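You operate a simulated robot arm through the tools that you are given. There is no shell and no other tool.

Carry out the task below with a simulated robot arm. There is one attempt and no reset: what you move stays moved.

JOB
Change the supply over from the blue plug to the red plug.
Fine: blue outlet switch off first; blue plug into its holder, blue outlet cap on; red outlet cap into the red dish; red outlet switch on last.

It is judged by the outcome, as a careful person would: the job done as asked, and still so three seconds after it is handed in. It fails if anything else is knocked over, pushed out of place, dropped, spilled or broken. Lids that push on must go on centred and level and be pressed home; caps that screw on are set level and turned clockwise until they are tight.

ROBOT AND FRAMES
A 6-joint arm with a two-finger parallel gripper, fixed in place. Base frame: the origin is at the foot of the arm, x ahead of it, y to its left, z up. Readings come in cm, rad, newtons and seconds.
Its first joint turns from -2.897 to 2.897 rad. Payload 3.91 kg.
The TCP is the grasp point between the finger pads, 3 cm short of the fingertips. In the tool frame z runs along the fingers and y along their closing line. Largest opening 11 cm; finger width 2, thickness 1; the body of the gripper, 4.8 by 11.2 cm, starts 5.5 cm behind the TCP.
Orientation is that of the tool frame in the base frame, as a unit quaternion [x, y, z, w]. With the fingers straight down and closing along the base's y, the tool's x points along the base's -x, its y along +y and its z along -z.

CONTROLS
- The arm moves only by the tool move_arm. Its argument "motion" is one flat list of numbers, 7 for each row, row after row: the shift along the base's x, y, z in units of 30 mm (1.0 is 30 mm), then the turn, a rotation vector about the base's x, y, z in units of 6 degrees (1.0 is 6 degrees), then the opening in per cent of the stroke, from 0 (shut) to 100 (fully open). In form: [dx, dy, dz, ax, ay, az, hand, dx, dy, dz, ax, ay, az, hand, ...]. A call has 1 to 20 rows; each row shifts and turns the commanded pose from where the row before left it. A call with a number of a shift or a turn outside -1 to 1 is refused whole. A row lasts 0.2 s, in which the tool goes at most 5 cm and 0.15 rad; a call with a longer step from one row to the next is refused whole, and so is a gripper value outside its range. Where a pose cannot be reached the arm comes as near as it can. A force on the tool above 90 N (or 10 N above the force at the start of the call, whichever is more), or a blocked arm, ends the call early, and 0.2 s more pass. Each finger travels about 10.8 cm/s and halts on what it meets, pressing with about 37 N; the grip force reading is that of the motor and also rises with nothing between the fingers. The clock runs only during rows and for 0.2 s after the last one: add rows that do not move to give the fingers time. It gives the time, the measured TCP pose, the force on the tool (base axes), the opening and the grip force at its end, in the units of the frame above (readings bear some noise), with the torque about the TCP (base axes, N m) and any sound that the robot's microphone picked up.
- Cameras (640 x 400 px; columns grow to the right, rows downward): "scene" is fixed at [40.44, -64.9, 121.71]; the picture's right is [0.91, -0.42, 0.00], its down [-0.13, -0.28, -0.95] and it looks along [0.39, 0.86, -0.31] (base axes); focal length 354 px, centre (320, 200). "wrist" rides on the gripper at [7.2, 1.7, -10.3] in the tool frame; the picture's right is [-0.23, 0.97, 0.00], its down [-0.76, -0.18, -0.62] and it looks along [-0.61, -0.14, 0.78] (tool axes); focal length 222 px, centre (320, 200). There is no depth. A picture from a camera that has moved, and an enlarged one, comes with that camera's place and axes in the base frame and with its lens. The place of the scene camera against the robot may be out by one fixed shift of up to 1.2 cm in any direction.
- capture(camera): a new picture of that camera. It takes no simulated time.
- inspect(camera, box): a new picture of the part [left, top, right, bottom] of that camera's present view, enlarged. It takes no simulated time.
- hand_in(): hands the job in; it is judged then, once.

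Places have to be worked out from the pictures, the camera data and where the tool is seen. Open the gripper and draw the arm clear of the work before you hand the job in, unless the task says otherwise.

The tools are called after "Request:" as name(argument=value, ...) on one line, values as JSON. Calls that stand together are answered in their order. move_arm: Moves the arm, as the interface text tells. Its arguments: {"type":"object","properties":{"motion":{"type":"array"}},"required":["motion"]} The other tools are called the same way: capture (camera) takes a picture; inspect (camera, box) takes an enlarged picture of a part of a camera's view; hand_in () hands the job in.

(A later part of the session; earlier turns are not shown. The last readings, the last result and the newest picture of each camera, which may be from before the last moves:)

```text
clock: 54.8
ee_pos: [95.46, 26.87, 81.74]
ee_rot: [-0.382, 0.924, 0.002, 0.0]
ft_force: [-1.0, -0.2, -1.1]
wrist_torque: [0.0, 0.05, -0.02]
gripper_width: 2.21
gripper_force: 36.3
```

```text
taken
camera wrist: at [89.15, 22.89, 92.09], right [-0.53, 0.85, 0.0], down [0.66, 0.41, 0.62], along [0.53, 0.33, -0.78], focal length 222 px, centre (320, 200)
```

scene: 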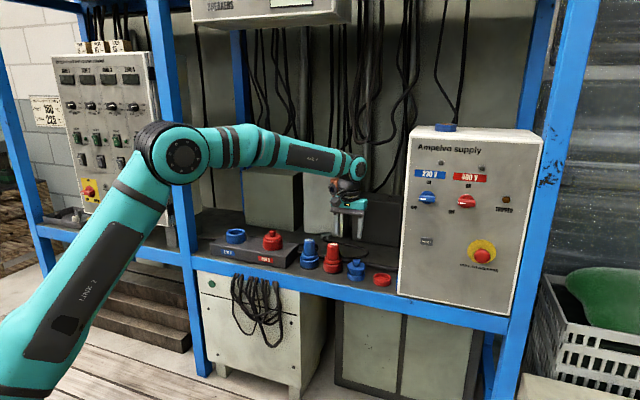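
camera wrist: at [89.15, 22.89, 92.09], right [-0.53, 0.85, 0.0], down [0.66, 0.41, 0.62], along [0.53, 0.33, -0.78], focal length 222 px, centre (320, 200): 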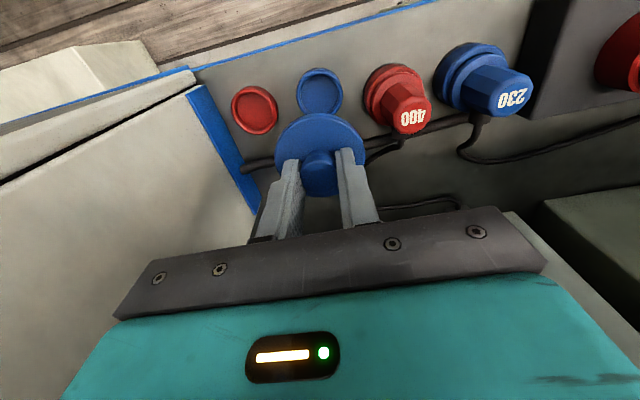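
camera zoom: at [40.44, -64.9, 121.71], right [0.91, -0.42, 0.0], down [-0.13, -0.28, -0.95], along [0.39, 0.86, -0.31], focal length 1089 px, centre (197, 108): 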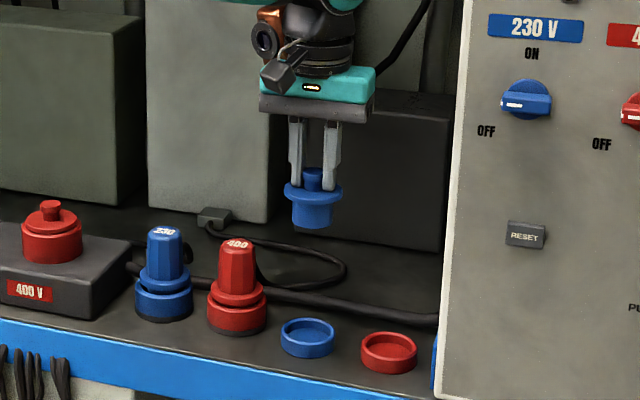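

Cap is held level. I carry it along the row at this height to above the empty blue outlet at (62.5, 62.4).

Request:
move_arm(motion=[-0.6875, 0.74, 0, 0, 0, 0, 0, -0.6875, 0.74, 0, 0, 0, 0, 0, -0.6875, 0.74, 0, 0, 0, 0, 0, -0.6875, 0.74, 0, 0, 0, 0, 0, -0.6875, 0.74, 0, 0, 0, 0, 0, -0.6875, 0.74, 0, 0, 0, 0, 0, -0.6875, 0.74, 0, 0, 0, 0, 0, -0.6875, 0.74, 0, 0, 0, 0, 0, -0.6875, 0.74, 0, 0, 0, 0, 0, -0.6875, 0.74, 0, 0, 0, 0, 0, -0.6875, 0.74, 0, 0, 0, 0, 0, -0.6875, 0.74, 0, 0, 0, 0, 0, -0.6875, 0.74, 0, 0, 0, 0, 0, -0.6875, 0.74, 0, 0, 0, 0, 0, -0.6875, 0.74, 0, 0, 0, 0, 0, -0.6875, 0.74, 0, 0, 0, 0, 0, 0, 0, 0, 0, 0, 0, 0])

Request:
capture(camera="wrist")

Request:
inspect(camera="scene", box=[205, 165, 305, 285])

```text
clock: 58.4
ee_pos: [62.41, 62.32, 81.75]
ee_rot: [-0.382, 0.924, 0.002, 0.002]
ft_force: [-0.5, 0.7, 0.0]
wrist_torque: [0.0, 0.01, 0.03]
gripper_width: 2.19
gripper_force: 37.5
```

```text
taken
camera wrist: at [56.18, 58.46, 91.99], right [-0.53, 0.85, 0.0], down [0.66, 0.41, 0.62], along [0.53, 0.33, -0.78], focal length 222 px, centre (320, 200)
```

wrist: 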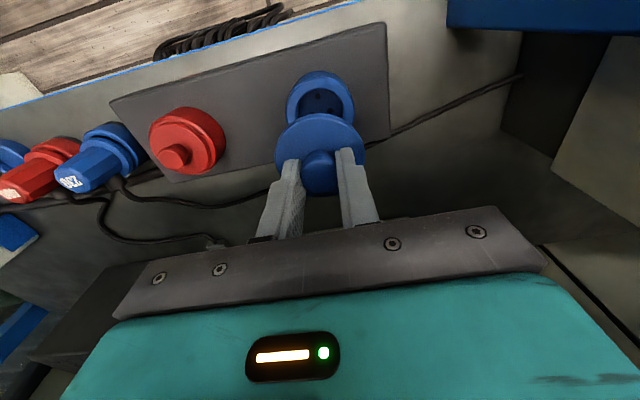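

```text
3.33 times, centred on (255, 225) of scene
camera zoom: at [40.44, -64.9, 121.71], right [0.91, -0.42, 0.0], down [-0.13, -0.28, -0.95], along [0.39, 0.86, -0.31], focal length 1180 px, centre (537, 117)
```

zoom: 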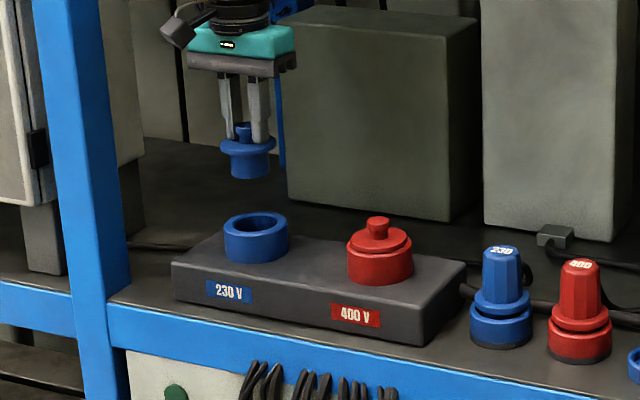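

I zoom in to check the centring of cap over outlet in both views.

Request:
inspect(camera="wrist", box=[250, 50, 390, 160])

Request:
inspect(camera="scene", box=[205, 180, 275, 250])

```text
3.64 times, centred on (320, 105) of wrist
camera zoom: at [56.18, 58.46, 91.99], right [-0.53, 0.85, 0.0], down [0.66, 0.41, 0.62], along [0.53, 0.33, -0.78], focal length 808 px, centre (320, 546)
```

zoom: 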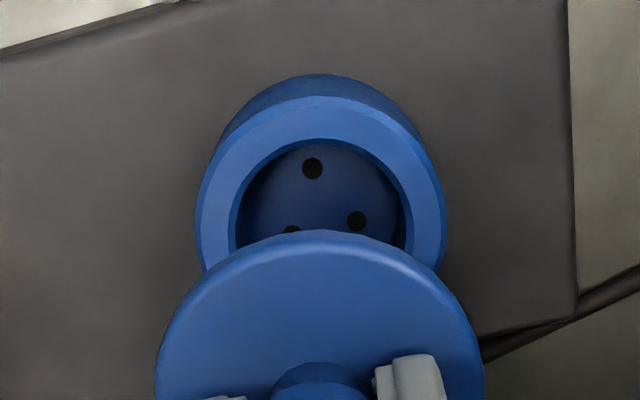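

```text
5.71 times, centred on (240, 215) of scene
camera zoom: at [40.44, -64.9, 121.71], right [0.91, -0.42, 0.0], down [-0.13, -0.28, -0.95], along [0.39, 0.86, -0.31], focal length 2022 px, centre (777, 114)
```

zoom: 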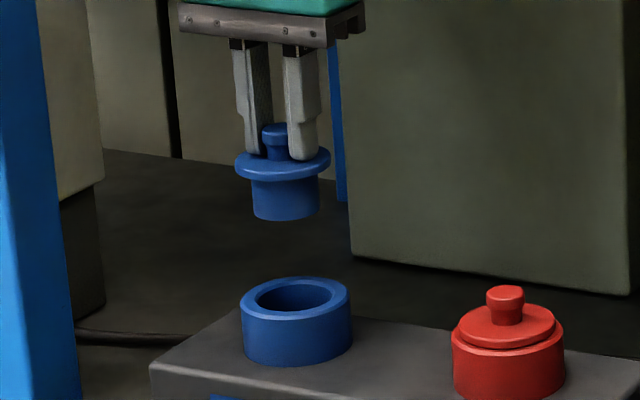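

Cap and outlet agree within 0.15 cm. I make that small correction and descend to just above entry.

Request:
move_arm(motion=[0.045, 0.012, -0.6, 0, 0, 0, 0, 0, 0, -0.6, 0, 0, 0, 0, 0, 0, -0.6, 0, 0, 0, 0, 0, 0, 0, 0, 0, 0, 0])

Request:
inspect(camera="wrist", box=[240, 70, 400, 190])

Request:
inspect(camera="scene", box=[205, 180, 275, 250])

```text
clock: 59.4
ee_pos: [62.63, 62.63, 76.24]
ee_rot: [-0.382, 0.924, 0.001, 0.001]
ft_force: [0.3, 0.4, -1.2]
wrist_torque: [-0.01, 0.03, 0.0]
gripper_width: 2.21
gripper_force: 36.8
```

```text
3.33 times, centred on (320, 130) of wrist
camera zoom: at [56.36, 58.49, 86.57], right [-0.53, 0.85, 0.0], down [0.66, 0.41, 0.63], along [0.53, 0.33, -0.78], focal length 740 px, centre (320, 433)
```

zoom: 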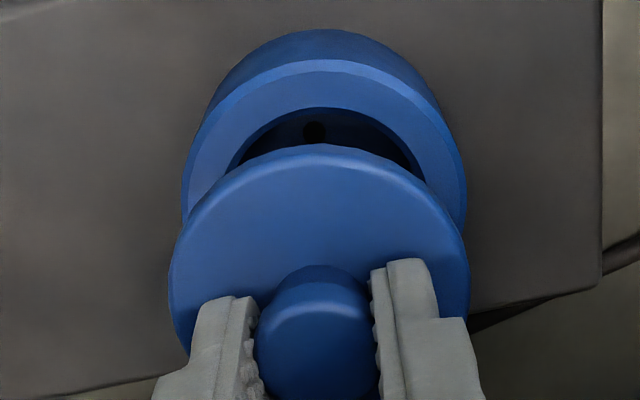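

```text
5.71 times, centred on (240, 215) of scene
camera zoom: at [40.44, -64.9, 121.71], right [0.91, -0.42, 0.0], down [-0.13, -0.28, -0.95], along [0.39, 0.86, -0.31], focal length 2022 px, centre (777, 114)
```

zoom: 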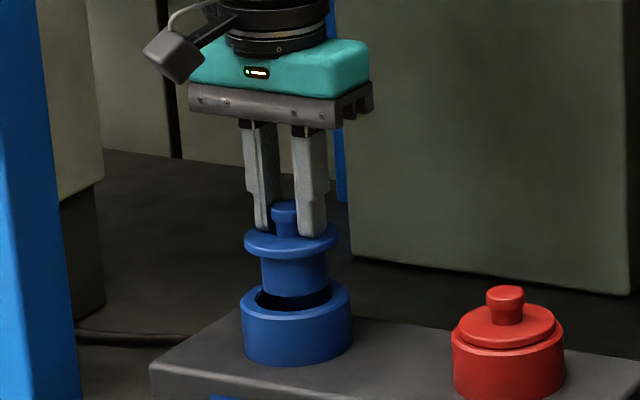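

Within 0.1 cm; I nudge left 0.1 cm and lower the cap into the outlet, watching the force.

Request:
move_arm(motion=[-0.024, 0.024, -0.35, 0, 0, 0, 0, 0, 0, -0.35, 0, 0, 0, 0, 0, 0, -0.35, 0, 0, 0, 0, 0, 0, -0.25, 0, 0, 0, 0, 0, 0, 0, 0, 0, 0, 0])

Request:
inspect(camera="scene", box=[205, 180, 275, 250])

```text
clock: 60.6
ee_pos: [62.57, 62.63, 72.39]
ee_rot: [-0.382, 0.924, 0.001, 0.001]
ft_force: [0.8, 0.3, 4.3]
wrist_torque: [-0.01, -0.02, 0.01]
gripper_width: 2.2
gripper_force: 37.6
```

```text
5.71 times, centred on (240, 215) of scene
camera zoom: at [40.44, -64.9, 121.71], right [0.91, -0.42, 0.0], down [-0.13, -0.28, -0.95], along [0.39, 0.86, -0.31], focal length 2022 px, centre (777, 114)
```

zoom: 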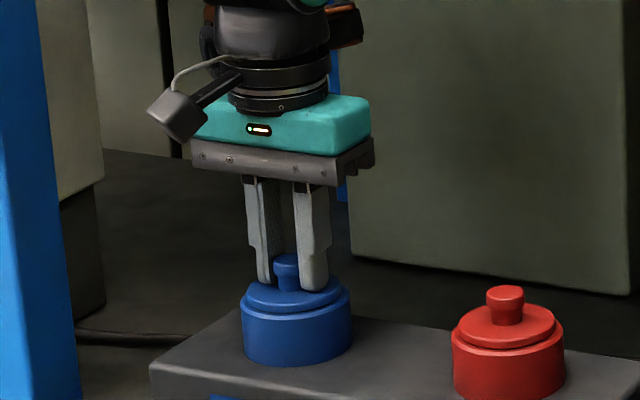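

The cap has gone in and only just touches (4 N). I press it home in small steps.

Request:
move_arm(motion=[0, 0, -0.04, 0, 0, 0, 0, 0, 0, -0.04, 0, 0, 0, 0, 0, 0, -0.03, 0, 0, 0, 0, 0, 0, 0, 0, 0, 0, 0])

Request:
inspect(camera="scene", box=[205, 180, 275, 250])

```text
clock: 61.6
ee_pos: [62.52, 62.63, 72.24]
ee_rot: [-0.382, 0.924, 0.002, 0.003]
ft_force: [3.2, 2.7, 44.8]
wrist_torque: [0.1, -0.19, 0.01]
gripper_width: 2.21
gripper_force: 37.3
```

```text
5.71 times, centred on (240, 215) of scene
camera zoom: at [40.44, -64.9, 121.71], right [0.91, -0.42, 0.0], down [-0.13, -0.28, -0.95], along [0.39, 0.86, -0.31], focal length 2022 px, centre (777, 114)
```

zoom: 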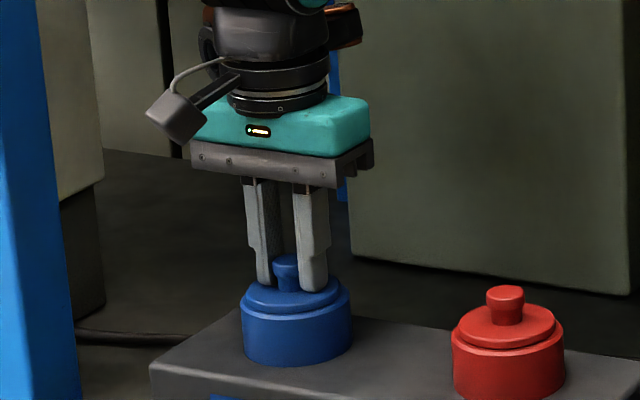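

Firm contact at 45 N: the cap is home. I ease the pressure, release and lift off.

Request:
move_arm(motion=[0, 0, 0.06, 0, 0, 0, 0, 0, 0, 0, 0, 0, 0, 35, 0, 0, 0, 0, 0, 0, 35, 0, 0, 0.4, 0, 0, 0, 40, 0, 0, 0.8, 0, 0, 0, 45, 0, 0, 1, 0, 0, 0, 45, 0, 0, 0.5, 0, 0, 0, 45, 0, 0, 0, 0, 0, 0, 45])

Request:
capture(camera="wrist")

Request:
inspect(camera="scene", box=[205, 195, 305, 280])

Request:
inspect(camera="wrist", box=[120, 60, 400, 200])

```text
clock: 63.4
ee_pos: [62.55, 62.54, 80.15]
ee_rot: [-0.382, 0.924, 0.001, 0.001]
ft_force: [1.6, -0.7, -0.2]
wrist_torque: [-0.03, 0.0, 0.02]
gripper_width: 4.97
gripper_force: 0.0
```

```text
taken
camera wrist: at [56.19, 58.58, 90.63], right [-0.53, 0.85, 0.0], down [0.66, 0.41, 0.62], along [0.53, 0.33, -0.78], focal length 222 px, centre (320, 200)
```

wrist: 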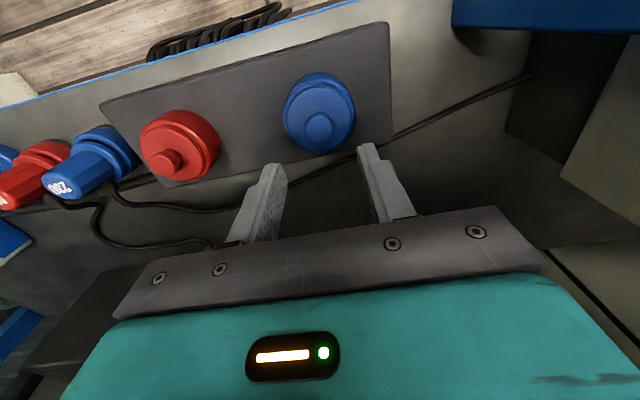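

```text
4.71 times, centred on (255, 238) of scene
camera zoom: at [40.44, -64.9, 121.71], right [0.91, -0.42, 0.0], down [-0.13, -0.28, -0.95], along [0.39, 0.86, -0.31], focal length 1665 px, centre (626, 24)
```

zoom: 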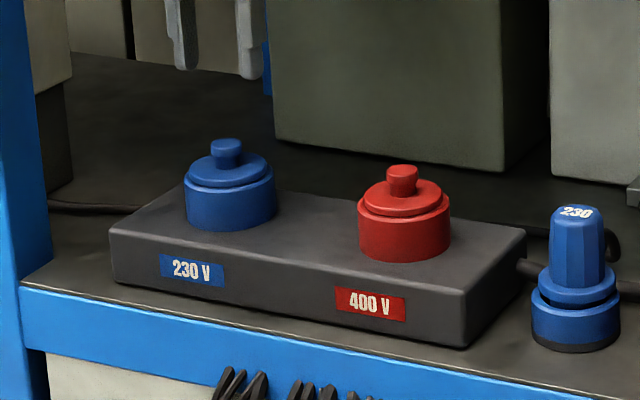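

```text
2.29 times, centred on (260, 130) of wrist
camera zoom: at [56.19, 58.58, 90.63], right [-0.53, 0.85, 0.0], down [0.66, 0.41, 0.62], along [0.53, 0.33, -0.78], focal length 508 px, centre (457, 360)
```

zoom: 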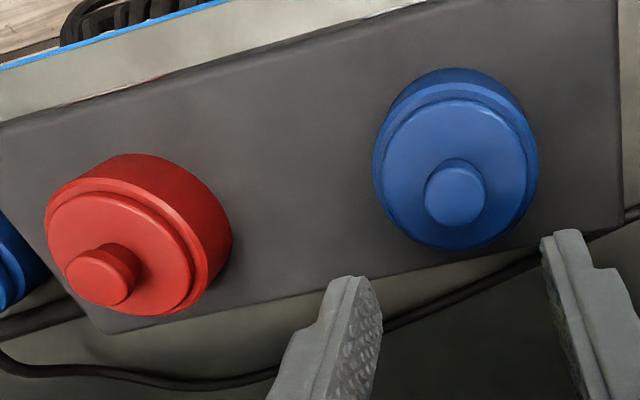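

The blue cap is level and seated just like the red one. Next the red cap at about (73.9, 51.1); I move above it.

Request:
move_arm(motion=[0.63, -0.635, 0, 0, 0, 0, 45, 0.63, -0.635, 0, 0, 0, 0, 45, 0.63, -0.635, 0, 0, 0, 0, 45, 0.63, -0.635, 0, 0, 0, 0, 45, 0.63, -0.635, 0, 0, 0, 0, 45, 0.63, -0.635, 0, 0, 0, 0, 45, 0, 0, 0, 0, 0, 0, 45])

Request:
inspect(camera="wrist", box=[240, 60, 400, 180])

Request:
inspect(camera="scene", box=[235, 180, 315, 260])

```text
clock: 65.0
ee_pos: [73.86, 50.95, 80.29]
ee_rot: [-0.382, 0.924, 0.002, 0.001]
ft_force: [0.6, 0.3, -0.4]
wrist_torque: [-0.01, -0.01, 0.0]
gripper_width: 4.93
gripper_force: 0.2
```

```text
3.33 times, centred on (320, 120) of wrist
camera zoom: at [67.51, 46.98, 90.63], right [-0.53, 0.85, 0.0], down [0.66, 0.41, 0.63], along [0.53, 0.33, -0.78], focal length 740 px, centre (320, 467)
```

zoom: 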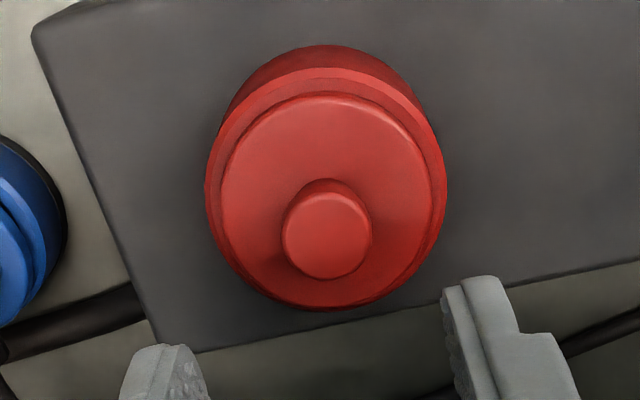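

```text
5.00 times, centred on (275, 220) of scene
camera zoom: at [40.44, -64.9, 121.71], right [0.91, -0.42, 0.0], down [-0.13, -0.28, -0.95], along [0.39, 0.86, -0.31], focal length 1770 px, centre (545, 100)
```

zoom: 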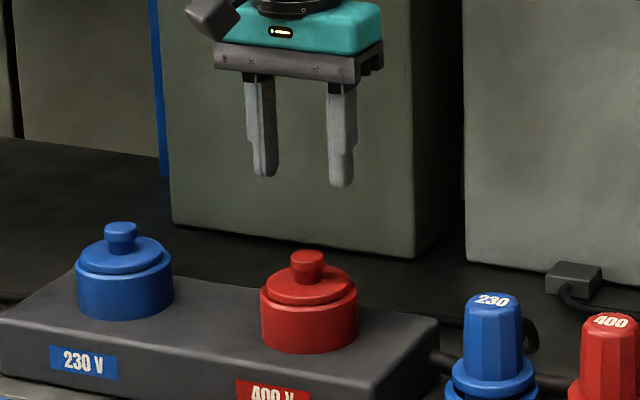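

Knob is about 0.35 cm beyond and 0.2 cm left of the axis. I correct and come down to z=73.5.

Request:
move_arm(motion=[0.032, 0.057, -0.6, 0, 0, 0, 45, 0.032, 0.057, -0.6, 0, 0, 0, 45, 0, 0, -0.6, 0, 0, 0, 45, 0, 0, -0.46, 0, 0, 0, 45, 0, 0, 0, 0, 0, 0, 45])

Request:
inspect(camera="wrist", box=[220, 60, 420, 200])

```text
clock: 66.2
ee_pos: [74.06, 51.5, 73.46]
ee_rot: [-0.382, 0.924, 0.002, 0.001]
ft_force: [-0.3, -0.4, 0.0]
wrist_torque: [-0.02, 0.02, 0.01]
gripper_width: 4.97
gripper_force: 0.2
```

```text
2.86 times, centred on (320, 130) of wrist
camera zoom: at [67.72, 47.45, 83.86], right [-0.53, 0.85, 0.0], down [0.66, 0.41, 0.63], along [0.53, 0.33, -0.78], focal length 635 px, centre (320, 400)
```

zoom: 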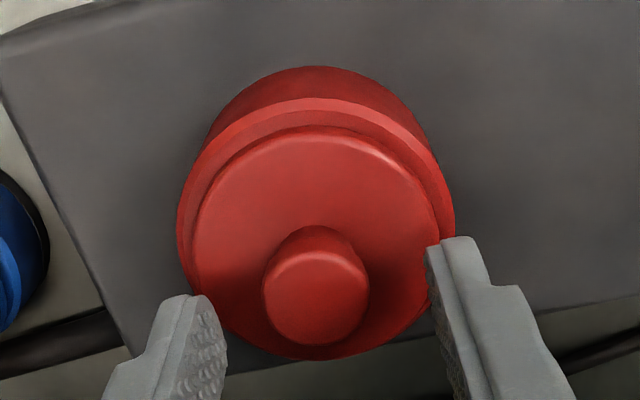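

On the axis. I lower 1 cm and close on the knob.

Request:
move_arm(motion=[0, 0, -0.17, 0, 0, 0, 45, 0, 0, -0.15, 0, 0, 0, 45, 0, 0, 0, 0, 0, 0, 20, 0, 0, 0, 0, 0, 0, 0, 0, 0, 0, 0, 0, 0, 0, 0, 0, 0, 0, 0, 0, 0])

Request:
inspect(camera="scene", box=[235, 180, 315, 260])

```text
clock: 67.6
ee_pos: [74.14, 51.51, 72.55]
ee_rot: [-0.381, 0.924, 0.002, 0.001]
ft_force: [1.0, 0.0, 0.0]
wrist_torque: [-0.02, -0.02, 0.01]
gripper_width: 2.22
gripper_force: 36.7
```

```text
5.00 times, centred on (275, 220) of scene
camera zoom: at [40.44, -64.9, 121.71], right [0.91, -0.42, 0.0], down [-0.13, -0.28, -0.95], along [0.39, 0.86, -0.31], focal length 1770 px, centre (545, 100)
```

zoom: 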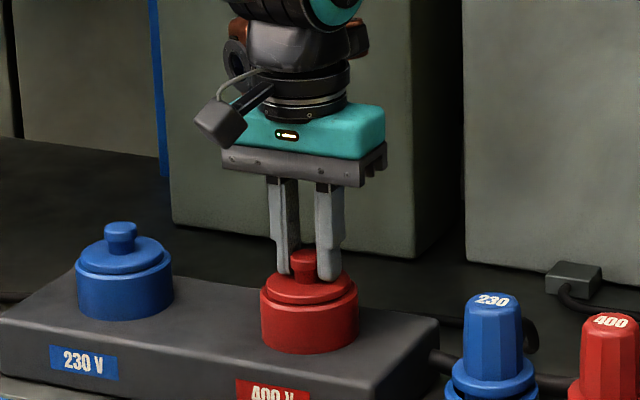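

Gripped at 2.22 cm with no side load. I pull the red cap up gently first.

Request:
move_arm(motion=[0, 0, 0.15, 0, 0, 0, 0, 0, 0, 0.15, 0, 0, 0, 0, 0, 0, 0.3, 0, 0, 0, 0, 0, 0, 0.5, 0, 0, 0, 0, 0, 0, 0.8, 0, 0, 0, 0, 0, 0, 0.8, 0, 0, 0, 0, 0, 0, 0.5, 0, 0, 0, 0, 0, 0, 0, 0, 0, 0, 0])

Request:
inspect(camera="scene", box=[205, 165, 405, 295])

```text
clock: 69.4
ee_pos: [74.2, 51.34, 82.11]
ee_rot: [-0.382, 0.924, 0.002, 0.002]
ft_force: [-0.1, 0.5, 0.1]
wrist_torque: [0.0, 0.02, -0.01]
gripper_width: 2.19
gripper_force: 36.8
```

```text
3.08 times, centred on (305, 230) of scene
camera zoom: at [40.44, -64.9, 121.71], right [0.91, -0.42, 0.0], down [-0.13, -0.28, -0.95], along [0.39, 0.86, -0.31], focal length 1089 px, centre (366, 108)
```

zoom: 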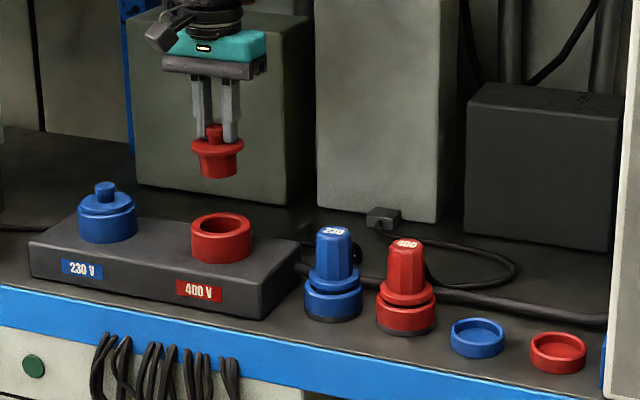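

Red cap is off and held level; the red outlet is open. The red dish lies beside the panel's left side (about e=63.3 vs dish centre 57.6), so I check the hand's outline before going there.

Request:
inspect(camera="scene", box=[235, 110, 315, 200])

Request:
inspect(camera="scene", box=[350, 200, 430, 310])

Request:
capture(camera="scene")

```text
4.44 times, centred on (275, 155) of scene
camera zoom: at [40.44, -64.9, 121.71], right [0.91, -0.42, 0.0], down [-0.13, -0.28, -0.95], along [0.39, 0.86, -0.31], focal length 1573 px, centre (520, 400)
```

zoom: 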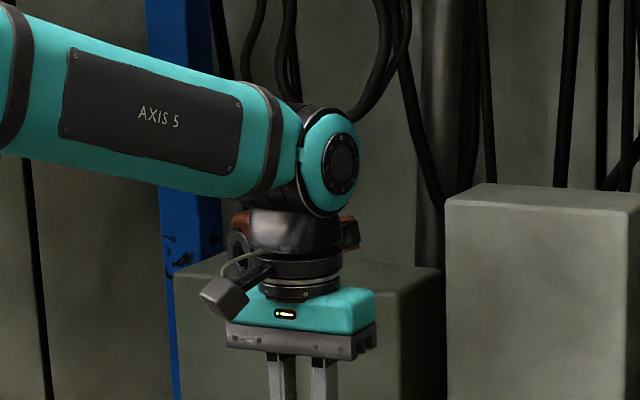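

```text
3.64 times, centred on (390, 255) of scene
camera zoom: at [40.44, -64.9, 121.71], right [0.91, -0.42, 0.0], down [-0.13, -0.28, -0.95], along [0.39, 0.86, -0.31], focal length 1287 px, centre (66, 0)
```

zoom: 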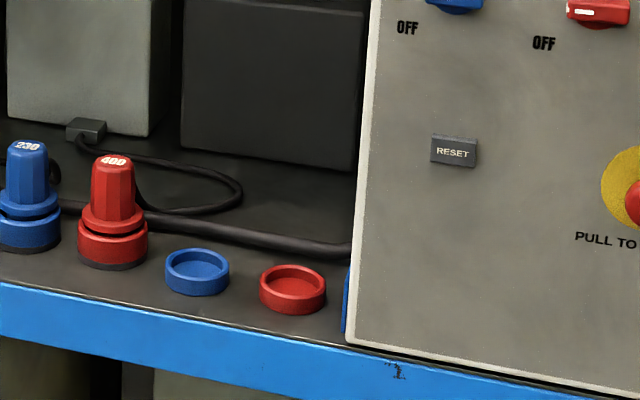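

```text
taken
```

scene: 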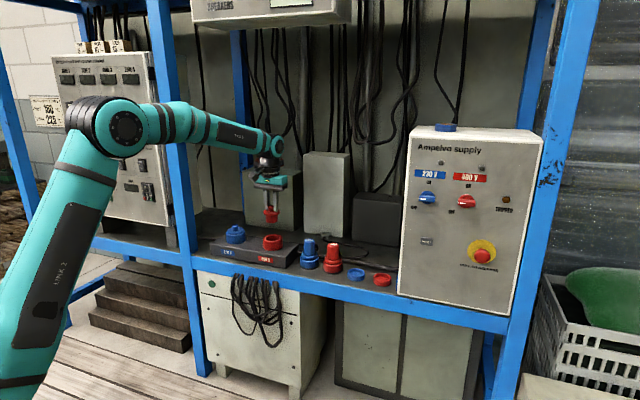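

The hand's half width (5.6 cm) would nearly touch the panel's side (dish to panel ≈5.7 cm), so I will lean the hand about 8° away from the panel when placing the cap. First I carry the cap along the row to the known reachable spot over the blue dish.

Request:
move_arm(motion=[0.645, -0.736, 0, 0, 0, 0, 0, 0.645, -0.736, 0, 0, 0, 0, 0, 0.645, -0.736, 0, 0, 0, 0, 0, 0.645, -0.736, 0, 0, 0, 0, 0, 0.645, -0.736, 0, 0, 0, 0, 0, 0.645, -0.736, 0, 0, 0, 0, 0, 0.645, -0.736, 0, 0, 0, 0, 0, 0.645, -0.736, 0, 0, 0, 0, 0, 0.645, -0.736, 0, 0, 0, 0, 0, 0.645, -0.736, 0, 0, 0, 0, 0, 0.645, -0.736, 0, 0, 0, 0, 0, 0, 0, 0, 0, 0, 0, 0])

Request:
capture(camera="wrist")

Request:
inspect(camera="wrist", box=[180, 60, 380, 200])

Request:
inspect(camera="scene", box=[310, 140, 430, 300])

```text
clock: 72.0
ee_pos: [95.47, 27.2, 82.17]
ee_rot: [-0.383, 0.924, 0.002, 0.001]
ft_force: [-0.8, -0.1, -0.3]
wrist_torque: [0.03, 0.01, 0.0]
gripper_width: 2.2
gripper_force: 37.3
```

```text
taken
camera wrist: at [89.12, 23.14, 92.48], right [-0.53, 0.85, 0.0], down [0.66, 0.41, 0.62], along [0.53, 0.33, -0.78], focal length 222 px, centre (320, 200)
```

wrist: 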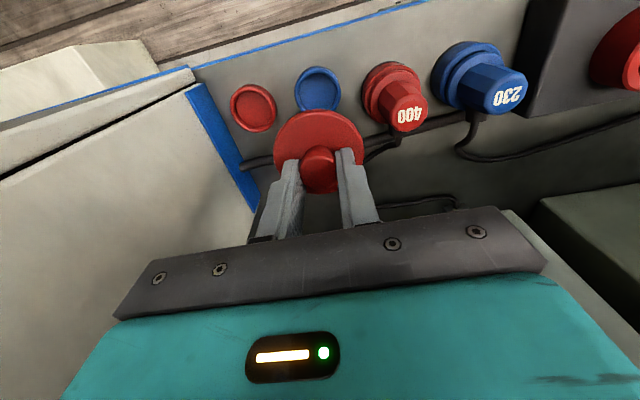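

```text
2.86 times, centred on (280, 130) of wrist
camera zoom: at [89.12, 23.14, 92.48], right [-0.53, 0.85, 0.0], down [0.66, 0.41, 0.62], along [0.53, 0.33, -0.78], focal length 635 px, centre (434, 400)
```

zoom: 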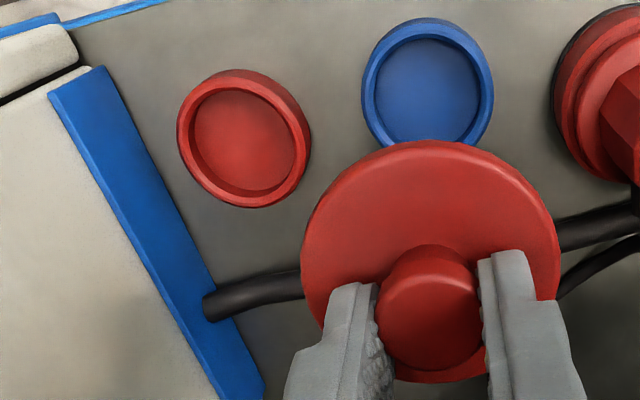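

```text
2.50 times, centred on (370, 220) of scene
camera zoom: at [40.44, -64.9, 121.71], right [0.91, -0.42, 0.0], down [-0.13, -0.28, -0.95], along [0.39, 0.86, -0.31], focal length 885 px, centre (195, 150)
```

zoom: 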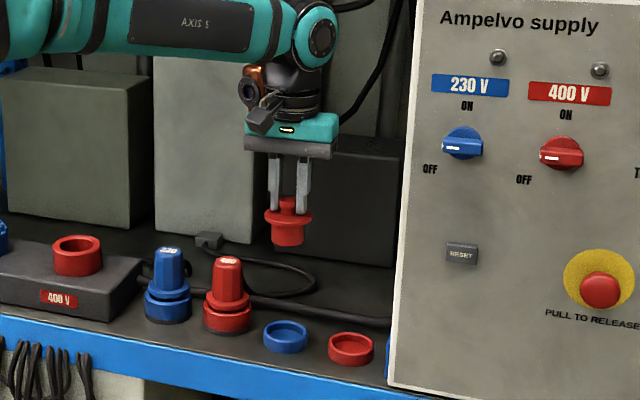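

The dish is at about (101.9, 20.4). I lean the hand 8° away from the panel and move over the dish, staying high.

Request:
move_arm(motion=[0, 0, 0, -0.472, -0.471, 0, 0, 0, 0, 0, -0.472, -0.471, 0, 0, 0.35, -0.37, -0.3, 0, 0, 0, 0, 0.35, -0.37, -0.3, 0, 0, 0, 0, 0.35, -0.37, -0.3, 0, 0, 0, 0, 0, 0, 0, 0, 0, 0, 0])

Request:
capture(camera="wrist")

Request:
inspect(camera="scene", box=[310, 140, 430, 300])

```text
clock: 73.4
ee_pos: [98.63, 23.8, 79.48]
ee_rot: [-0.382, 0.922, -0.063, 0.027]
ft_force: [-1.0, -0.1, -0.8]
wrist_torque: [0.01, 0.01, -0.02]
gripper_width: 2.2
gripper_force: 37.0
```

```text
taken
camera wrist: at [91.24, 20.77, 89.46], right [-0.52, 0.84, -0.13], down [0.6, 0.47, 0.64], along [0.61, 0.26, -0.75], focal length 222 px, centre (320, 200)
```

wrist: 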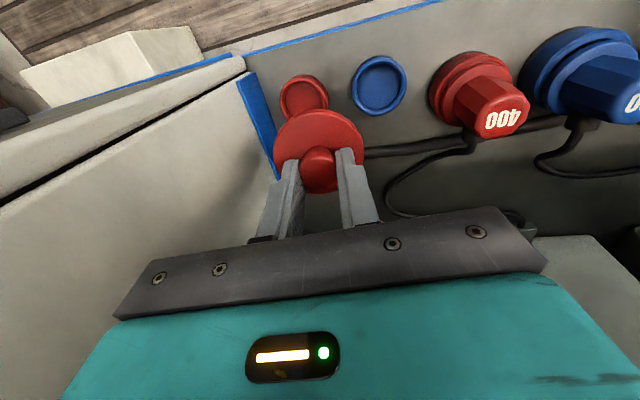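

```text
2.50 times, centred on (370, 220) of scene
camera zoom: at [40.44, -64.9, 121.71], right [0.91, -0.42, 0.0], down [-0.13, -0.28, -0.95], along [0.39, 0.86, -0.31], focal length 885 px, centre (195, 150)
```

zoom: 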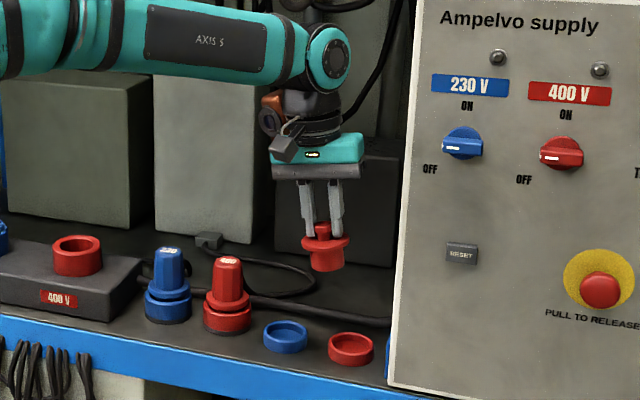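

The hand leans away from the panel as intended. Because of the lean the cap's bottom sits 0.85 cm to the right of the TCP, so I aim the TCP at (101.3, 20.95), and come down to z=75.5.

Request:
move_arm(motion=[0.3, -0.315, -0.2, 0, 0, 0, 0, 0.3, -0.315, -0.3, 0, 0, 0, 0, 0.29, -0.315, -0.4, 0, 0, 0, 0, 0, 0, -0.4, 0, 0, 0, 0, 0, 0, 0, 0, 0, 0, 0])

Request:
capture(camera="wrist")

Request:
inspect(camera="wrist", box=[220, 60, 420, 200])

Request:
inspect(camera="scene", box=[330, 190, 430, 300])

```text
clock: 74.6
ee_pos: [101.33, 20.97, 75.62]
ee_rot: [-0.38, 0.922, -0.063, 0.028]
ft_force: [-0.4, -0.2, -0.5]
wrist_torque: [0.01, 0.02, -0.02]
gripper_width: 2.19
gripper_force: 37.0
```

```text
taken
camera wrist: at [93.91, 17.97, 85.57], right [-0.52, 0.84, -0.13], down [0.6, 0.47, 0.64], along [0.61, 0.26, -0.75], focal length 222 px, centre (320, 200)
```

wrist: 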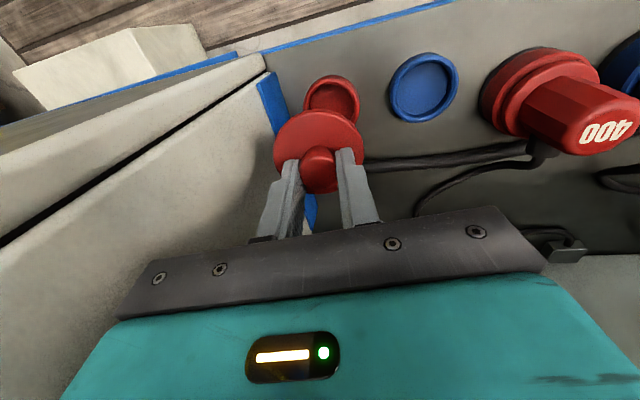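

```text
2.86 times, centred on (320, 130) of wrist
camera zoom: at [93.91, 17.97, 85.57], right [-0.52, 0.84, -0.13], down [0.6, 0.47, 0.64], along [0.61, 0.26, -0.75], focal length 635 px, centre (320, 400)
```

zoom: 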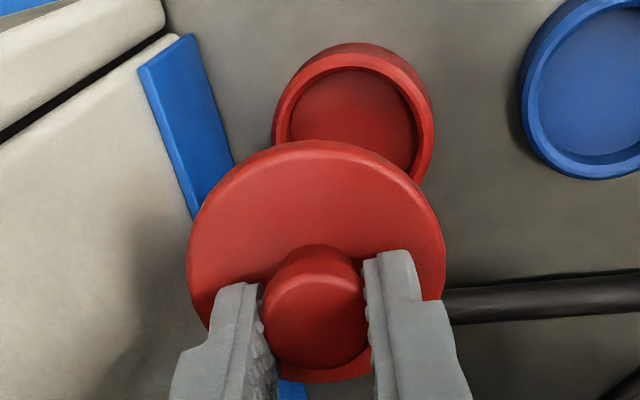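

```text
3.64 times, centred on (380, 245) of scene
camera zoom: at [40.44, -64.9, 121.71], right [0.91, -0.42, 0.0], down [-0.13, -0.28, -0.95], along [0.39, 0.86, -0.31], focal length 1287 px, centre (102, 36)
```

zoom: 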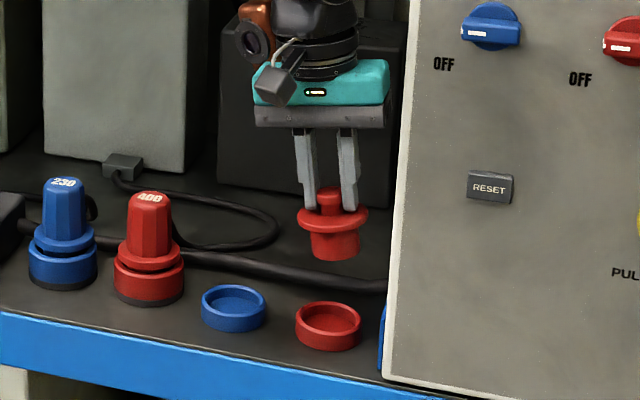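

Scene and wrist agree the cap needs 0.15 cm to the left. I correct and lower to z≈69, then check.

Request:
move_arm(motion=[-0.035, 0.035, -0.5, 0, 0, 0, 0, 0, 0, -0.6, 0, 0, 0, 0, 0, 0, -0.6, 0, 0, 0, 0, 0, 0, -0.4, 0, 0, 0, 0, 0, 0, 0, 0, 0, 0, 0])

Request:
inspect(camera="wrist", box=[220, 60, 420, 200])

Request:
inspect(camera="scene", box=[340, 210, 420, 300])

```text
clock: 75.8
ee_pos: [101.16, 21.22, 69.42]
ee_rot: [-0.382, 0.922, -0.063, 0.028]
ft_force: [-0.1, -1.0, -0.4]
wrist_torque: [0.04, -0.01, -0.02]
gripper_width: 2.2
gripper_force: 37.4
```

```text
2.86 times, centred on (320, 130) of wrist
camera zoom: at [93.8, 18.08, 79.29], right [-0.52, 0.84, -0.13], down [0.6, 0.47, 0.64], along [0.61, 0.26, -0.75], focal length 635 px, centre (320, 400)
```

zoom: 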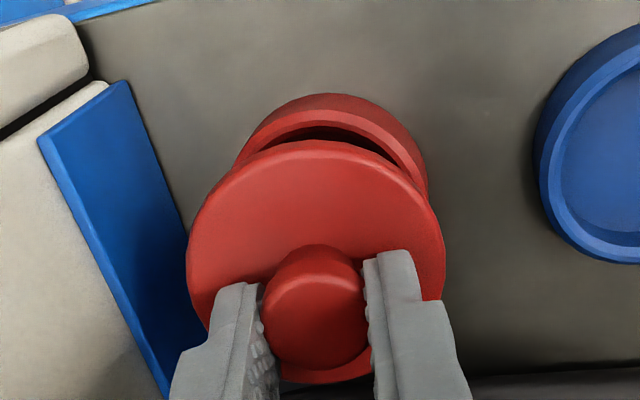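

```text
4.44 times, centred on (380, 255) of scene
camera zoom: at [40.44, -64.9, 121.71], right [0.91, -0.42, 0.0], down [-0.13, -0.28, -0.95], along [0.39, 0.86, -0.31], focal length 1573 px, centre (53, -44)
```

zoom: 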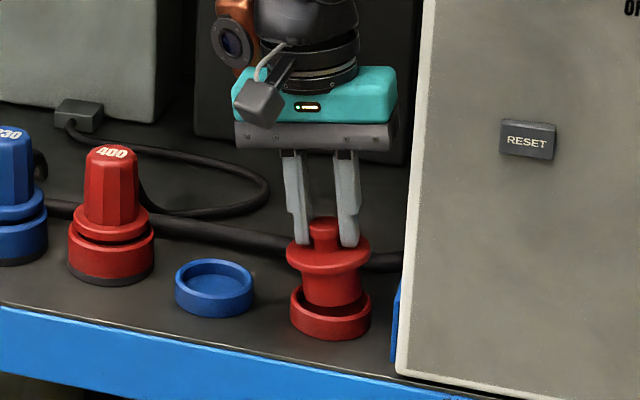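

The cap body is entering the dish, centred. I lower the last 1.5 cm gently.

Request:
move_arm(motion=[0, 0, -0.2, 0, 0, 0, 0, 0, 0, -0.2, 0, 0, 0, 0, 0, 0, -0.1, 0, 0, 0, 0, 0, 0, 0, 0, 0, 0, 0])

Request:
inspect(camera="scene", box=[340, 210, 420, 300])

```text
clock: 76.8
ee_pos: [101.18, 21.29, 67.84]
ee_rot: [-0.382, 0.922, -0.063, 0.028]
ft_force: [0.5, 1.6, 0.7]
wrist_torque: [0.12, -0.05, 0.02]
gripper_width: 2.2
gripper_force: 36.9
```

```text
4.44 times, centred on (380, 255) of scene
camera zoom: at [40.44, -64.9, 121.71], right [0.91, -0.42, 0.0], down [-0.13, -0.28, -0.95], along [0.39, 0.86, -0.31], focal length 1573 px, centre (53, -44)
```

zoom: 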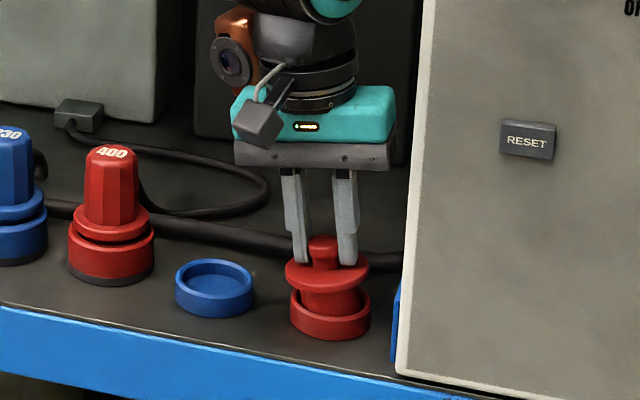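

Only light contact yet. I lower another few millimetres until it rests.

Request:
move_arm(motion=[0, 0, -0.07, 0, 0, 0, 0, 0, 0, 0, 0, 0, 0, 0])

```text
clock: 77.4
ee_pos: [101.13, 21.13, 67.72]
ee_rot: [-0.38, 0.922, -0.063, 0.029]
ft_force: [1.9, 0.6, 14.9]
wrist_torque: [0.08, 0.04, 0.04]
gripper_width: 2.21
gripper_force: 37.1
```

It rests (15 N). Before releasing, I level the hand by 4° while keeping the cap's bottom in place, leaving over 1 cm to the panel, so the cap settles softly.

Request:
move_arm(motion=[0.047, -0.047, 0, 0.236, 0.235, 0, 0, 0.047, -0.047, -0.02, 0.236, 0.235, 0, 0, 0, 0, 0, 0, 0, 0, 0])

Request:
inspect(camera="scene", box=[340, 210, 420, 300])

```text
clock: 78.2
ee_pos: [101.48, 20.74, 67.62]
ee_rot: [-0.382, 0.924, -0.031, 0.014]
ft_force: [5.6, -1.9, 18.3]
wrist_torque: [0.06, -0.1, 0.02]
gripper_width: 2.18
gripper_force: 37.3
```

```text
4.44 times, centred on (380, 255) of scene
camera zoom: at [40.44, -64.9, 121.71], right [0.91, -0.42, 0.0], down [-0.13, -0.28, -0.95], along [0.39, 0.86, -0.31], focal length 1573 px, centre (53, -44)
```

zoom: 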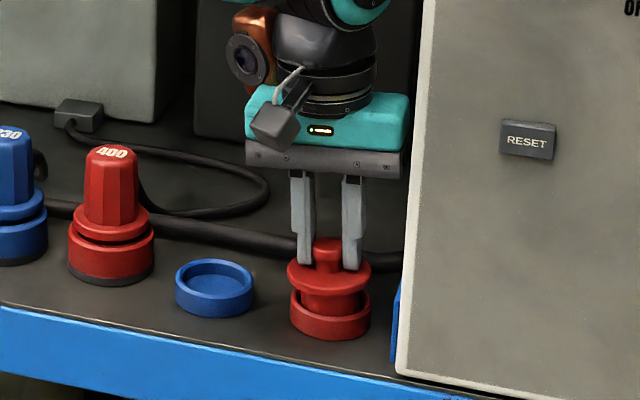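

Cap sits nearly level in the dish. I open the fingers a little and lift straight up.

Request:
move_arm(motion=[0, 0, 0.02, 0, 0, 0, 0, 0, 0, 0, 0, 0, 0, 36, 0, 0, 0, 0, 0, 0, 36, 0, 0, 0.3, 0, 0, 0, 36, 0, 0, 0.6, 0, 0, 0, 36, -0.1, 0.1, 0.8, 0, 0, 0, 36, -0.2, 0.2, 0.8, 0, 0, 0, 36, 0, 0, 0, 0, 0, 0, 36])

Request:
inspect(camera="scene", box=[310, 200, 430, 300])

Request:
capture(camera="wrist")

```text
clock: 80.0
ee_pos: [100.62, 21.71, 75.15]
ee_rot: [-0.382, 0.924, -0.031, 0.015]
ft_force: [1.3, 0.0, 0.6]
wrist_torque: [-0.01, 0.01, -0.03]
gripper_width: 3.95
gripper_force: 0.2
```

```text
4.00 times, centred on (370, 250) of scene
camera zoom: at [40.44, -64.9, 121.71], right [0.91, -0.42, 0.0], down [-0.13, -0.28, -0.95], along [0.39, 0.86, -0.31], focal length 1416 px, centre (120, 0)
```

zoom: 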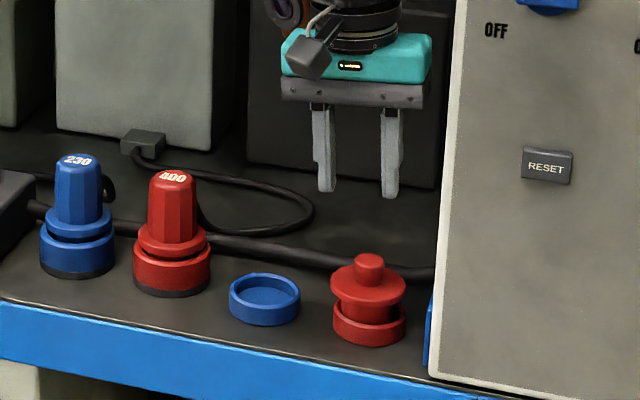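

```text
taken
camera wrist: at [93.75, 18.18, 85.27], right [-0.53, 0.85, -0.07], down [0.63, 0.44, 0.64], along [0.57, 0.29, -0.77], focal length 222 px, centre (320, 200)
```

wrist: 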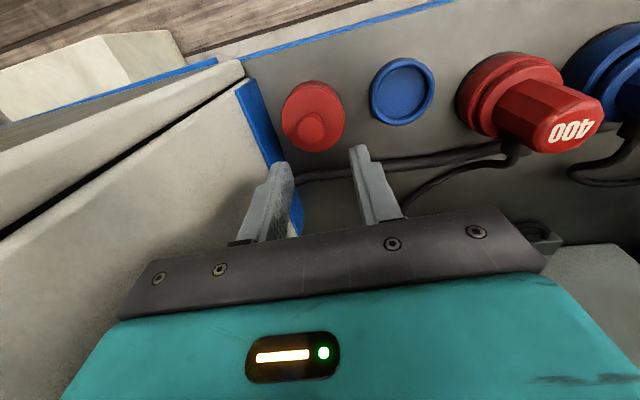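

The red cap rests flat in the red dish. Now the red plug: I straighten the hand and move above it.

Request:
move_arm(motion=[-0.3, 0.35, 0.8, 0.236, 0.235, 0, 50, -0.5, 0.6, 0.8, 0.236, 0.235, 0, 60, -0.7, 0.8, 0.6, 0, 0, 0, 70, -0.7, 0.8, 0, 0, 0, 0, 70, -0.7, 0.8, 0, 0, 0, 0, 70, -0.63, 0.8, 0, 0, 0, 0, 70, 0, 0, 0, 0, 0, 0, 70])

Request:
capture(camera="wrist")

Request:
inspect(camera="wrist", box=[220, 50, 420, 190])

Request:
inspect(camera="scene", box=[290, 180, 390, 290])

```text
clock: 81.6
ee_pos: [89.87, 34.18, 81.68]
ee_rot: [-0.382, 0.924, 0.001, 0.002]
ft_force: [-1.0, 0.0, 0.2]
wrist_torque: [-0.03, 0.02, 0.02]
gripper_width: 7.73
gripper_force: 0.0
```

```text
taken
camera wrist: at [83.62, 30.12, 91.97], right [-0.53, 0.85, 0.0], down [0.66, 0.41, 0.63], along [0.53, 0.33, -0.78], focal length 222 px, centre (320, 200)
```

wrist: 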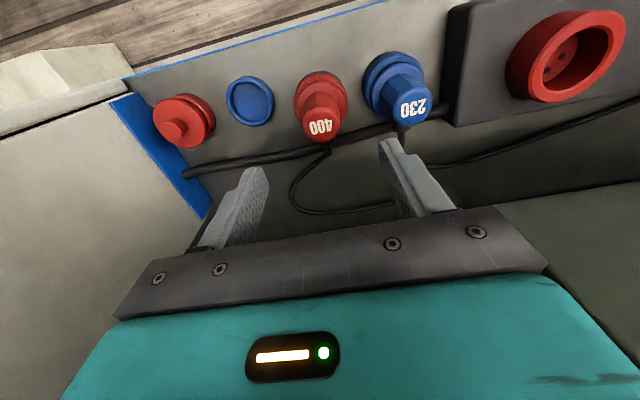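

```text
2.86 times, centred on (320, 120) of wrist
camera zoom: at [83.62, 30.12, 91.97], right [-0.53, 0.85, 0.0], down [0.66, 0.41, 0.63], along [0.53, 0.33, -0.78], focal length 635 px, centre (320, 429)
```

zoom: 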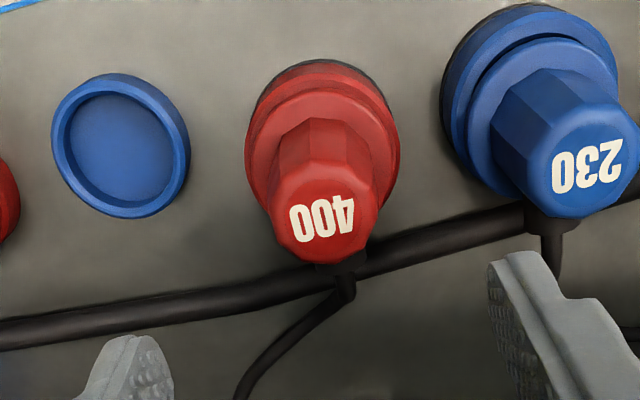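

```text
3.64 times, centred on (340, 235) of scene
camera zoom: at [40.44, -64.9, 121.71], right [0.91, -0.42, 0.0], down [-0.13, -0.28, -0.95], along [0.39, 0.86, -0.31], focal length 1287 px, centre (247, 73)
```

zoom: 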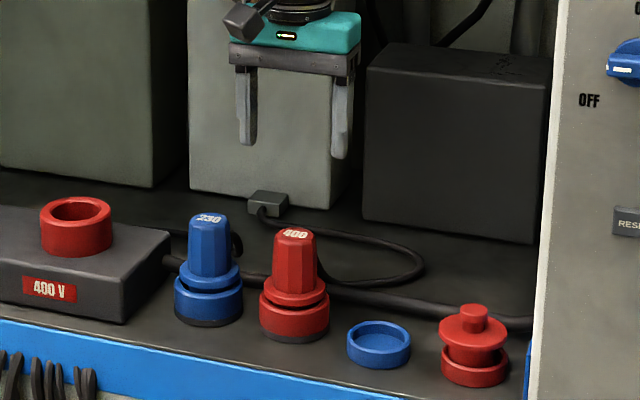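

The red plug is about 0.4 cm beyond my axis. I correct to (90.2, 34.5) and descend part way for a closer look.

Request:
move_arm(motion=[0.06, 0.057, -0.6, 0, 0, 0, 62, 0.06, 0.057, -0.6, 0, 0, 0, 62, 0, 0, -0.6, 0, 0, 0, 62, 0, 0, 0, 0, 0, 0, 62])

Request:
inspect(camera="wrist", box=[220, 60, 420, 200])

Request:
inspect(camera="scene", box=[290, 190, 380, 290])

```text
clock: 82.6
ee_pos: [90.26, 34.45, 76.25]
ee_rot: [-0.382, 0.924, 0.001, 0.001]
ft_force: [-0.3, 0.6, -0.1]
wrist_torque: [-0.02, 0.01, 0.0]
gripper_width: 6.84
gripper_force: 0.1
```

```text
2.86 times, centred on (320, 130) of wrist
camera zoom: at [83.97, 30.44, 86.56], right [-0.53, 0.85, 0.0], down [0.66, 0.41, 0.63], along [0.53, 0.33, -0.78], focal length 635 px, centre (320, 400)
```

zoom: 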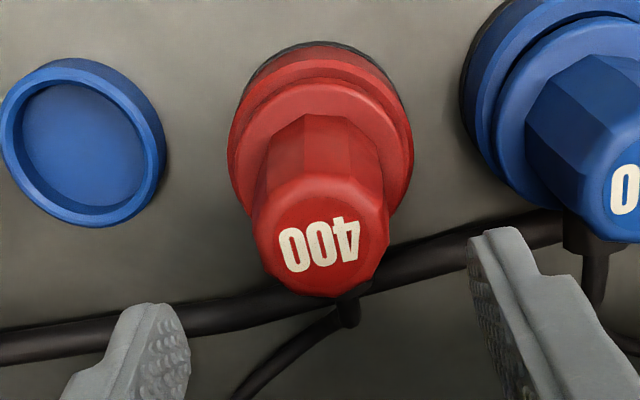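

```text
4.00 times, centred on (335, 240) of scene
camera zoom: at [40.44, -64.9, 121.71], right [0.91, -0.42, 0.0], down [-0.13, -0.28, -0.95], along [0.39, 0.86, -0.31], focal length 1416 px, centre (260, 40)
```

zoom: 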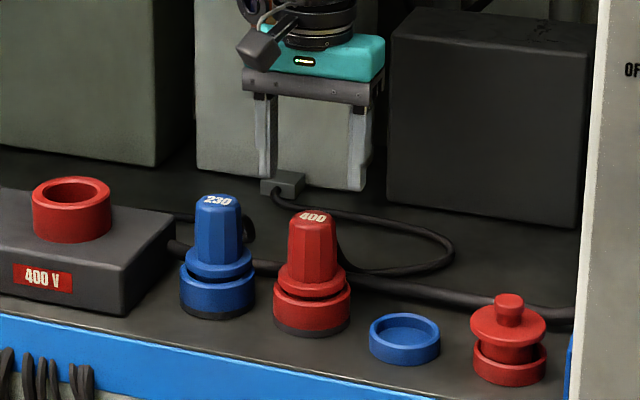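

Nearly on axis (0.15 cm more outward). I descend around the red plug's handle to z≈68.1.

Request:
move_arm(motion=[0.04, 0.03, -0.7, 0, 0, 0, 62, 0, 0, -0.7, 0, 0, 0, 62, 0, 0, -0.7, 0, 0, 0, 62, 0, 0, -0.6, 0, 0, 0, 62, 0, 0, 0, 0, 0, 0, 62])

Request:
capture(camera="wrist")

Request:
inspect(camera="scene", box=[290, 190, 380, 290])

```text
clock: 83.8
ee_pos: [90.53, 34.53, 68.25]
ee_rot: [-0.382, 0.924, 0.001, 0.001]
ft_force: [-0.2, -0.1, 0.8]
wrist_torque: [0.0, 0.0, -0.03]
gripper_width: 6.83
gripper_force: 0.0
```

```text
taken
camera wrist: at [84.03, 30.51, 78.49], right [-0.53, 0.85, 0.0], down [0.66, 0.41, 0.63], along [0.53, 0.33, -0.78], focal length 222 px, centre (320, 200)
```

wrist: 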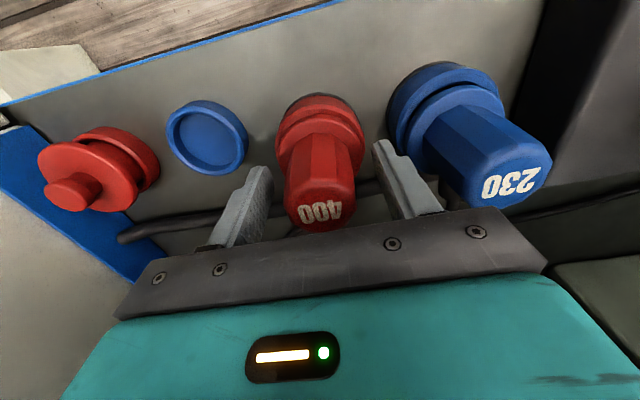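

```text
4.00 times, centred on (335, 240) of scene
camera zoom: at [40.44, -64.9, 121.71], right [0.91, -0.42, 0.0], down [-0.13, -0.28, -0.95], along [0.39, 0.86, -0.31], focal length 1416 px, centre (260, 40)
```

zoom: 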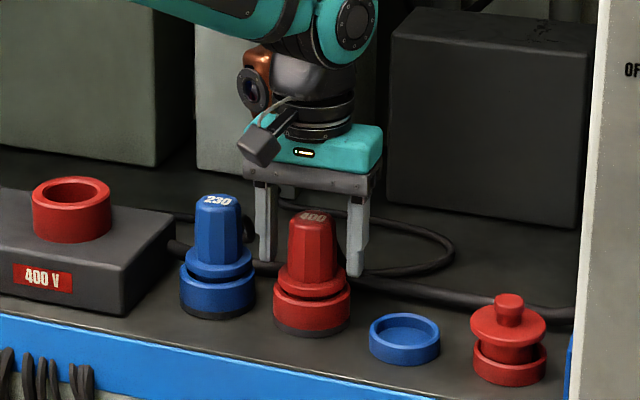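

The fingers straddle the red handle with clearance to the blue plug. I close.

Request:
move_arm(motion=[0, 0, 0, 0, 0, 0, 30, 0, 0, 0, 0, 0, 0, 0, 0, 0, 0, 0, 0, 0, 0, 0, 0, 0, 0, 0, 0, 0])

Request:
inspect(camera="scene", box=[290, 190, 380, 290])

```text
clock: 84.8
ee_pos: [90.39, 34.54, 68.2]
ee_rot: [-0.382, 0.924, 0.002, 0.001]
ft_force: [-0.2, 1.1, 0.3]
wrist_torque: [0.0, -0.01, -0.01]
gripper_width: 4.14
gripper_force: 36.5
```

```text
4.00 times, centred on (335, 240) of scene
camera zoom: at [40.44, -64.9, 121.71], right [0.91, -0.42, 0.0], down [-0.13, -0.28, -0.95], along [0.39, 0.86, -0.31], focal length 1416 px, centre (260, 40)
```

zoom: 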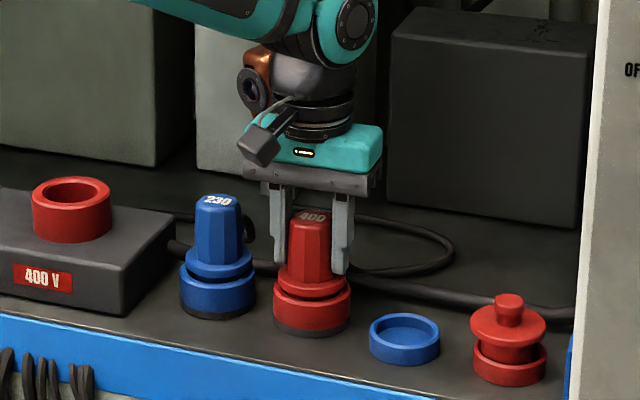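

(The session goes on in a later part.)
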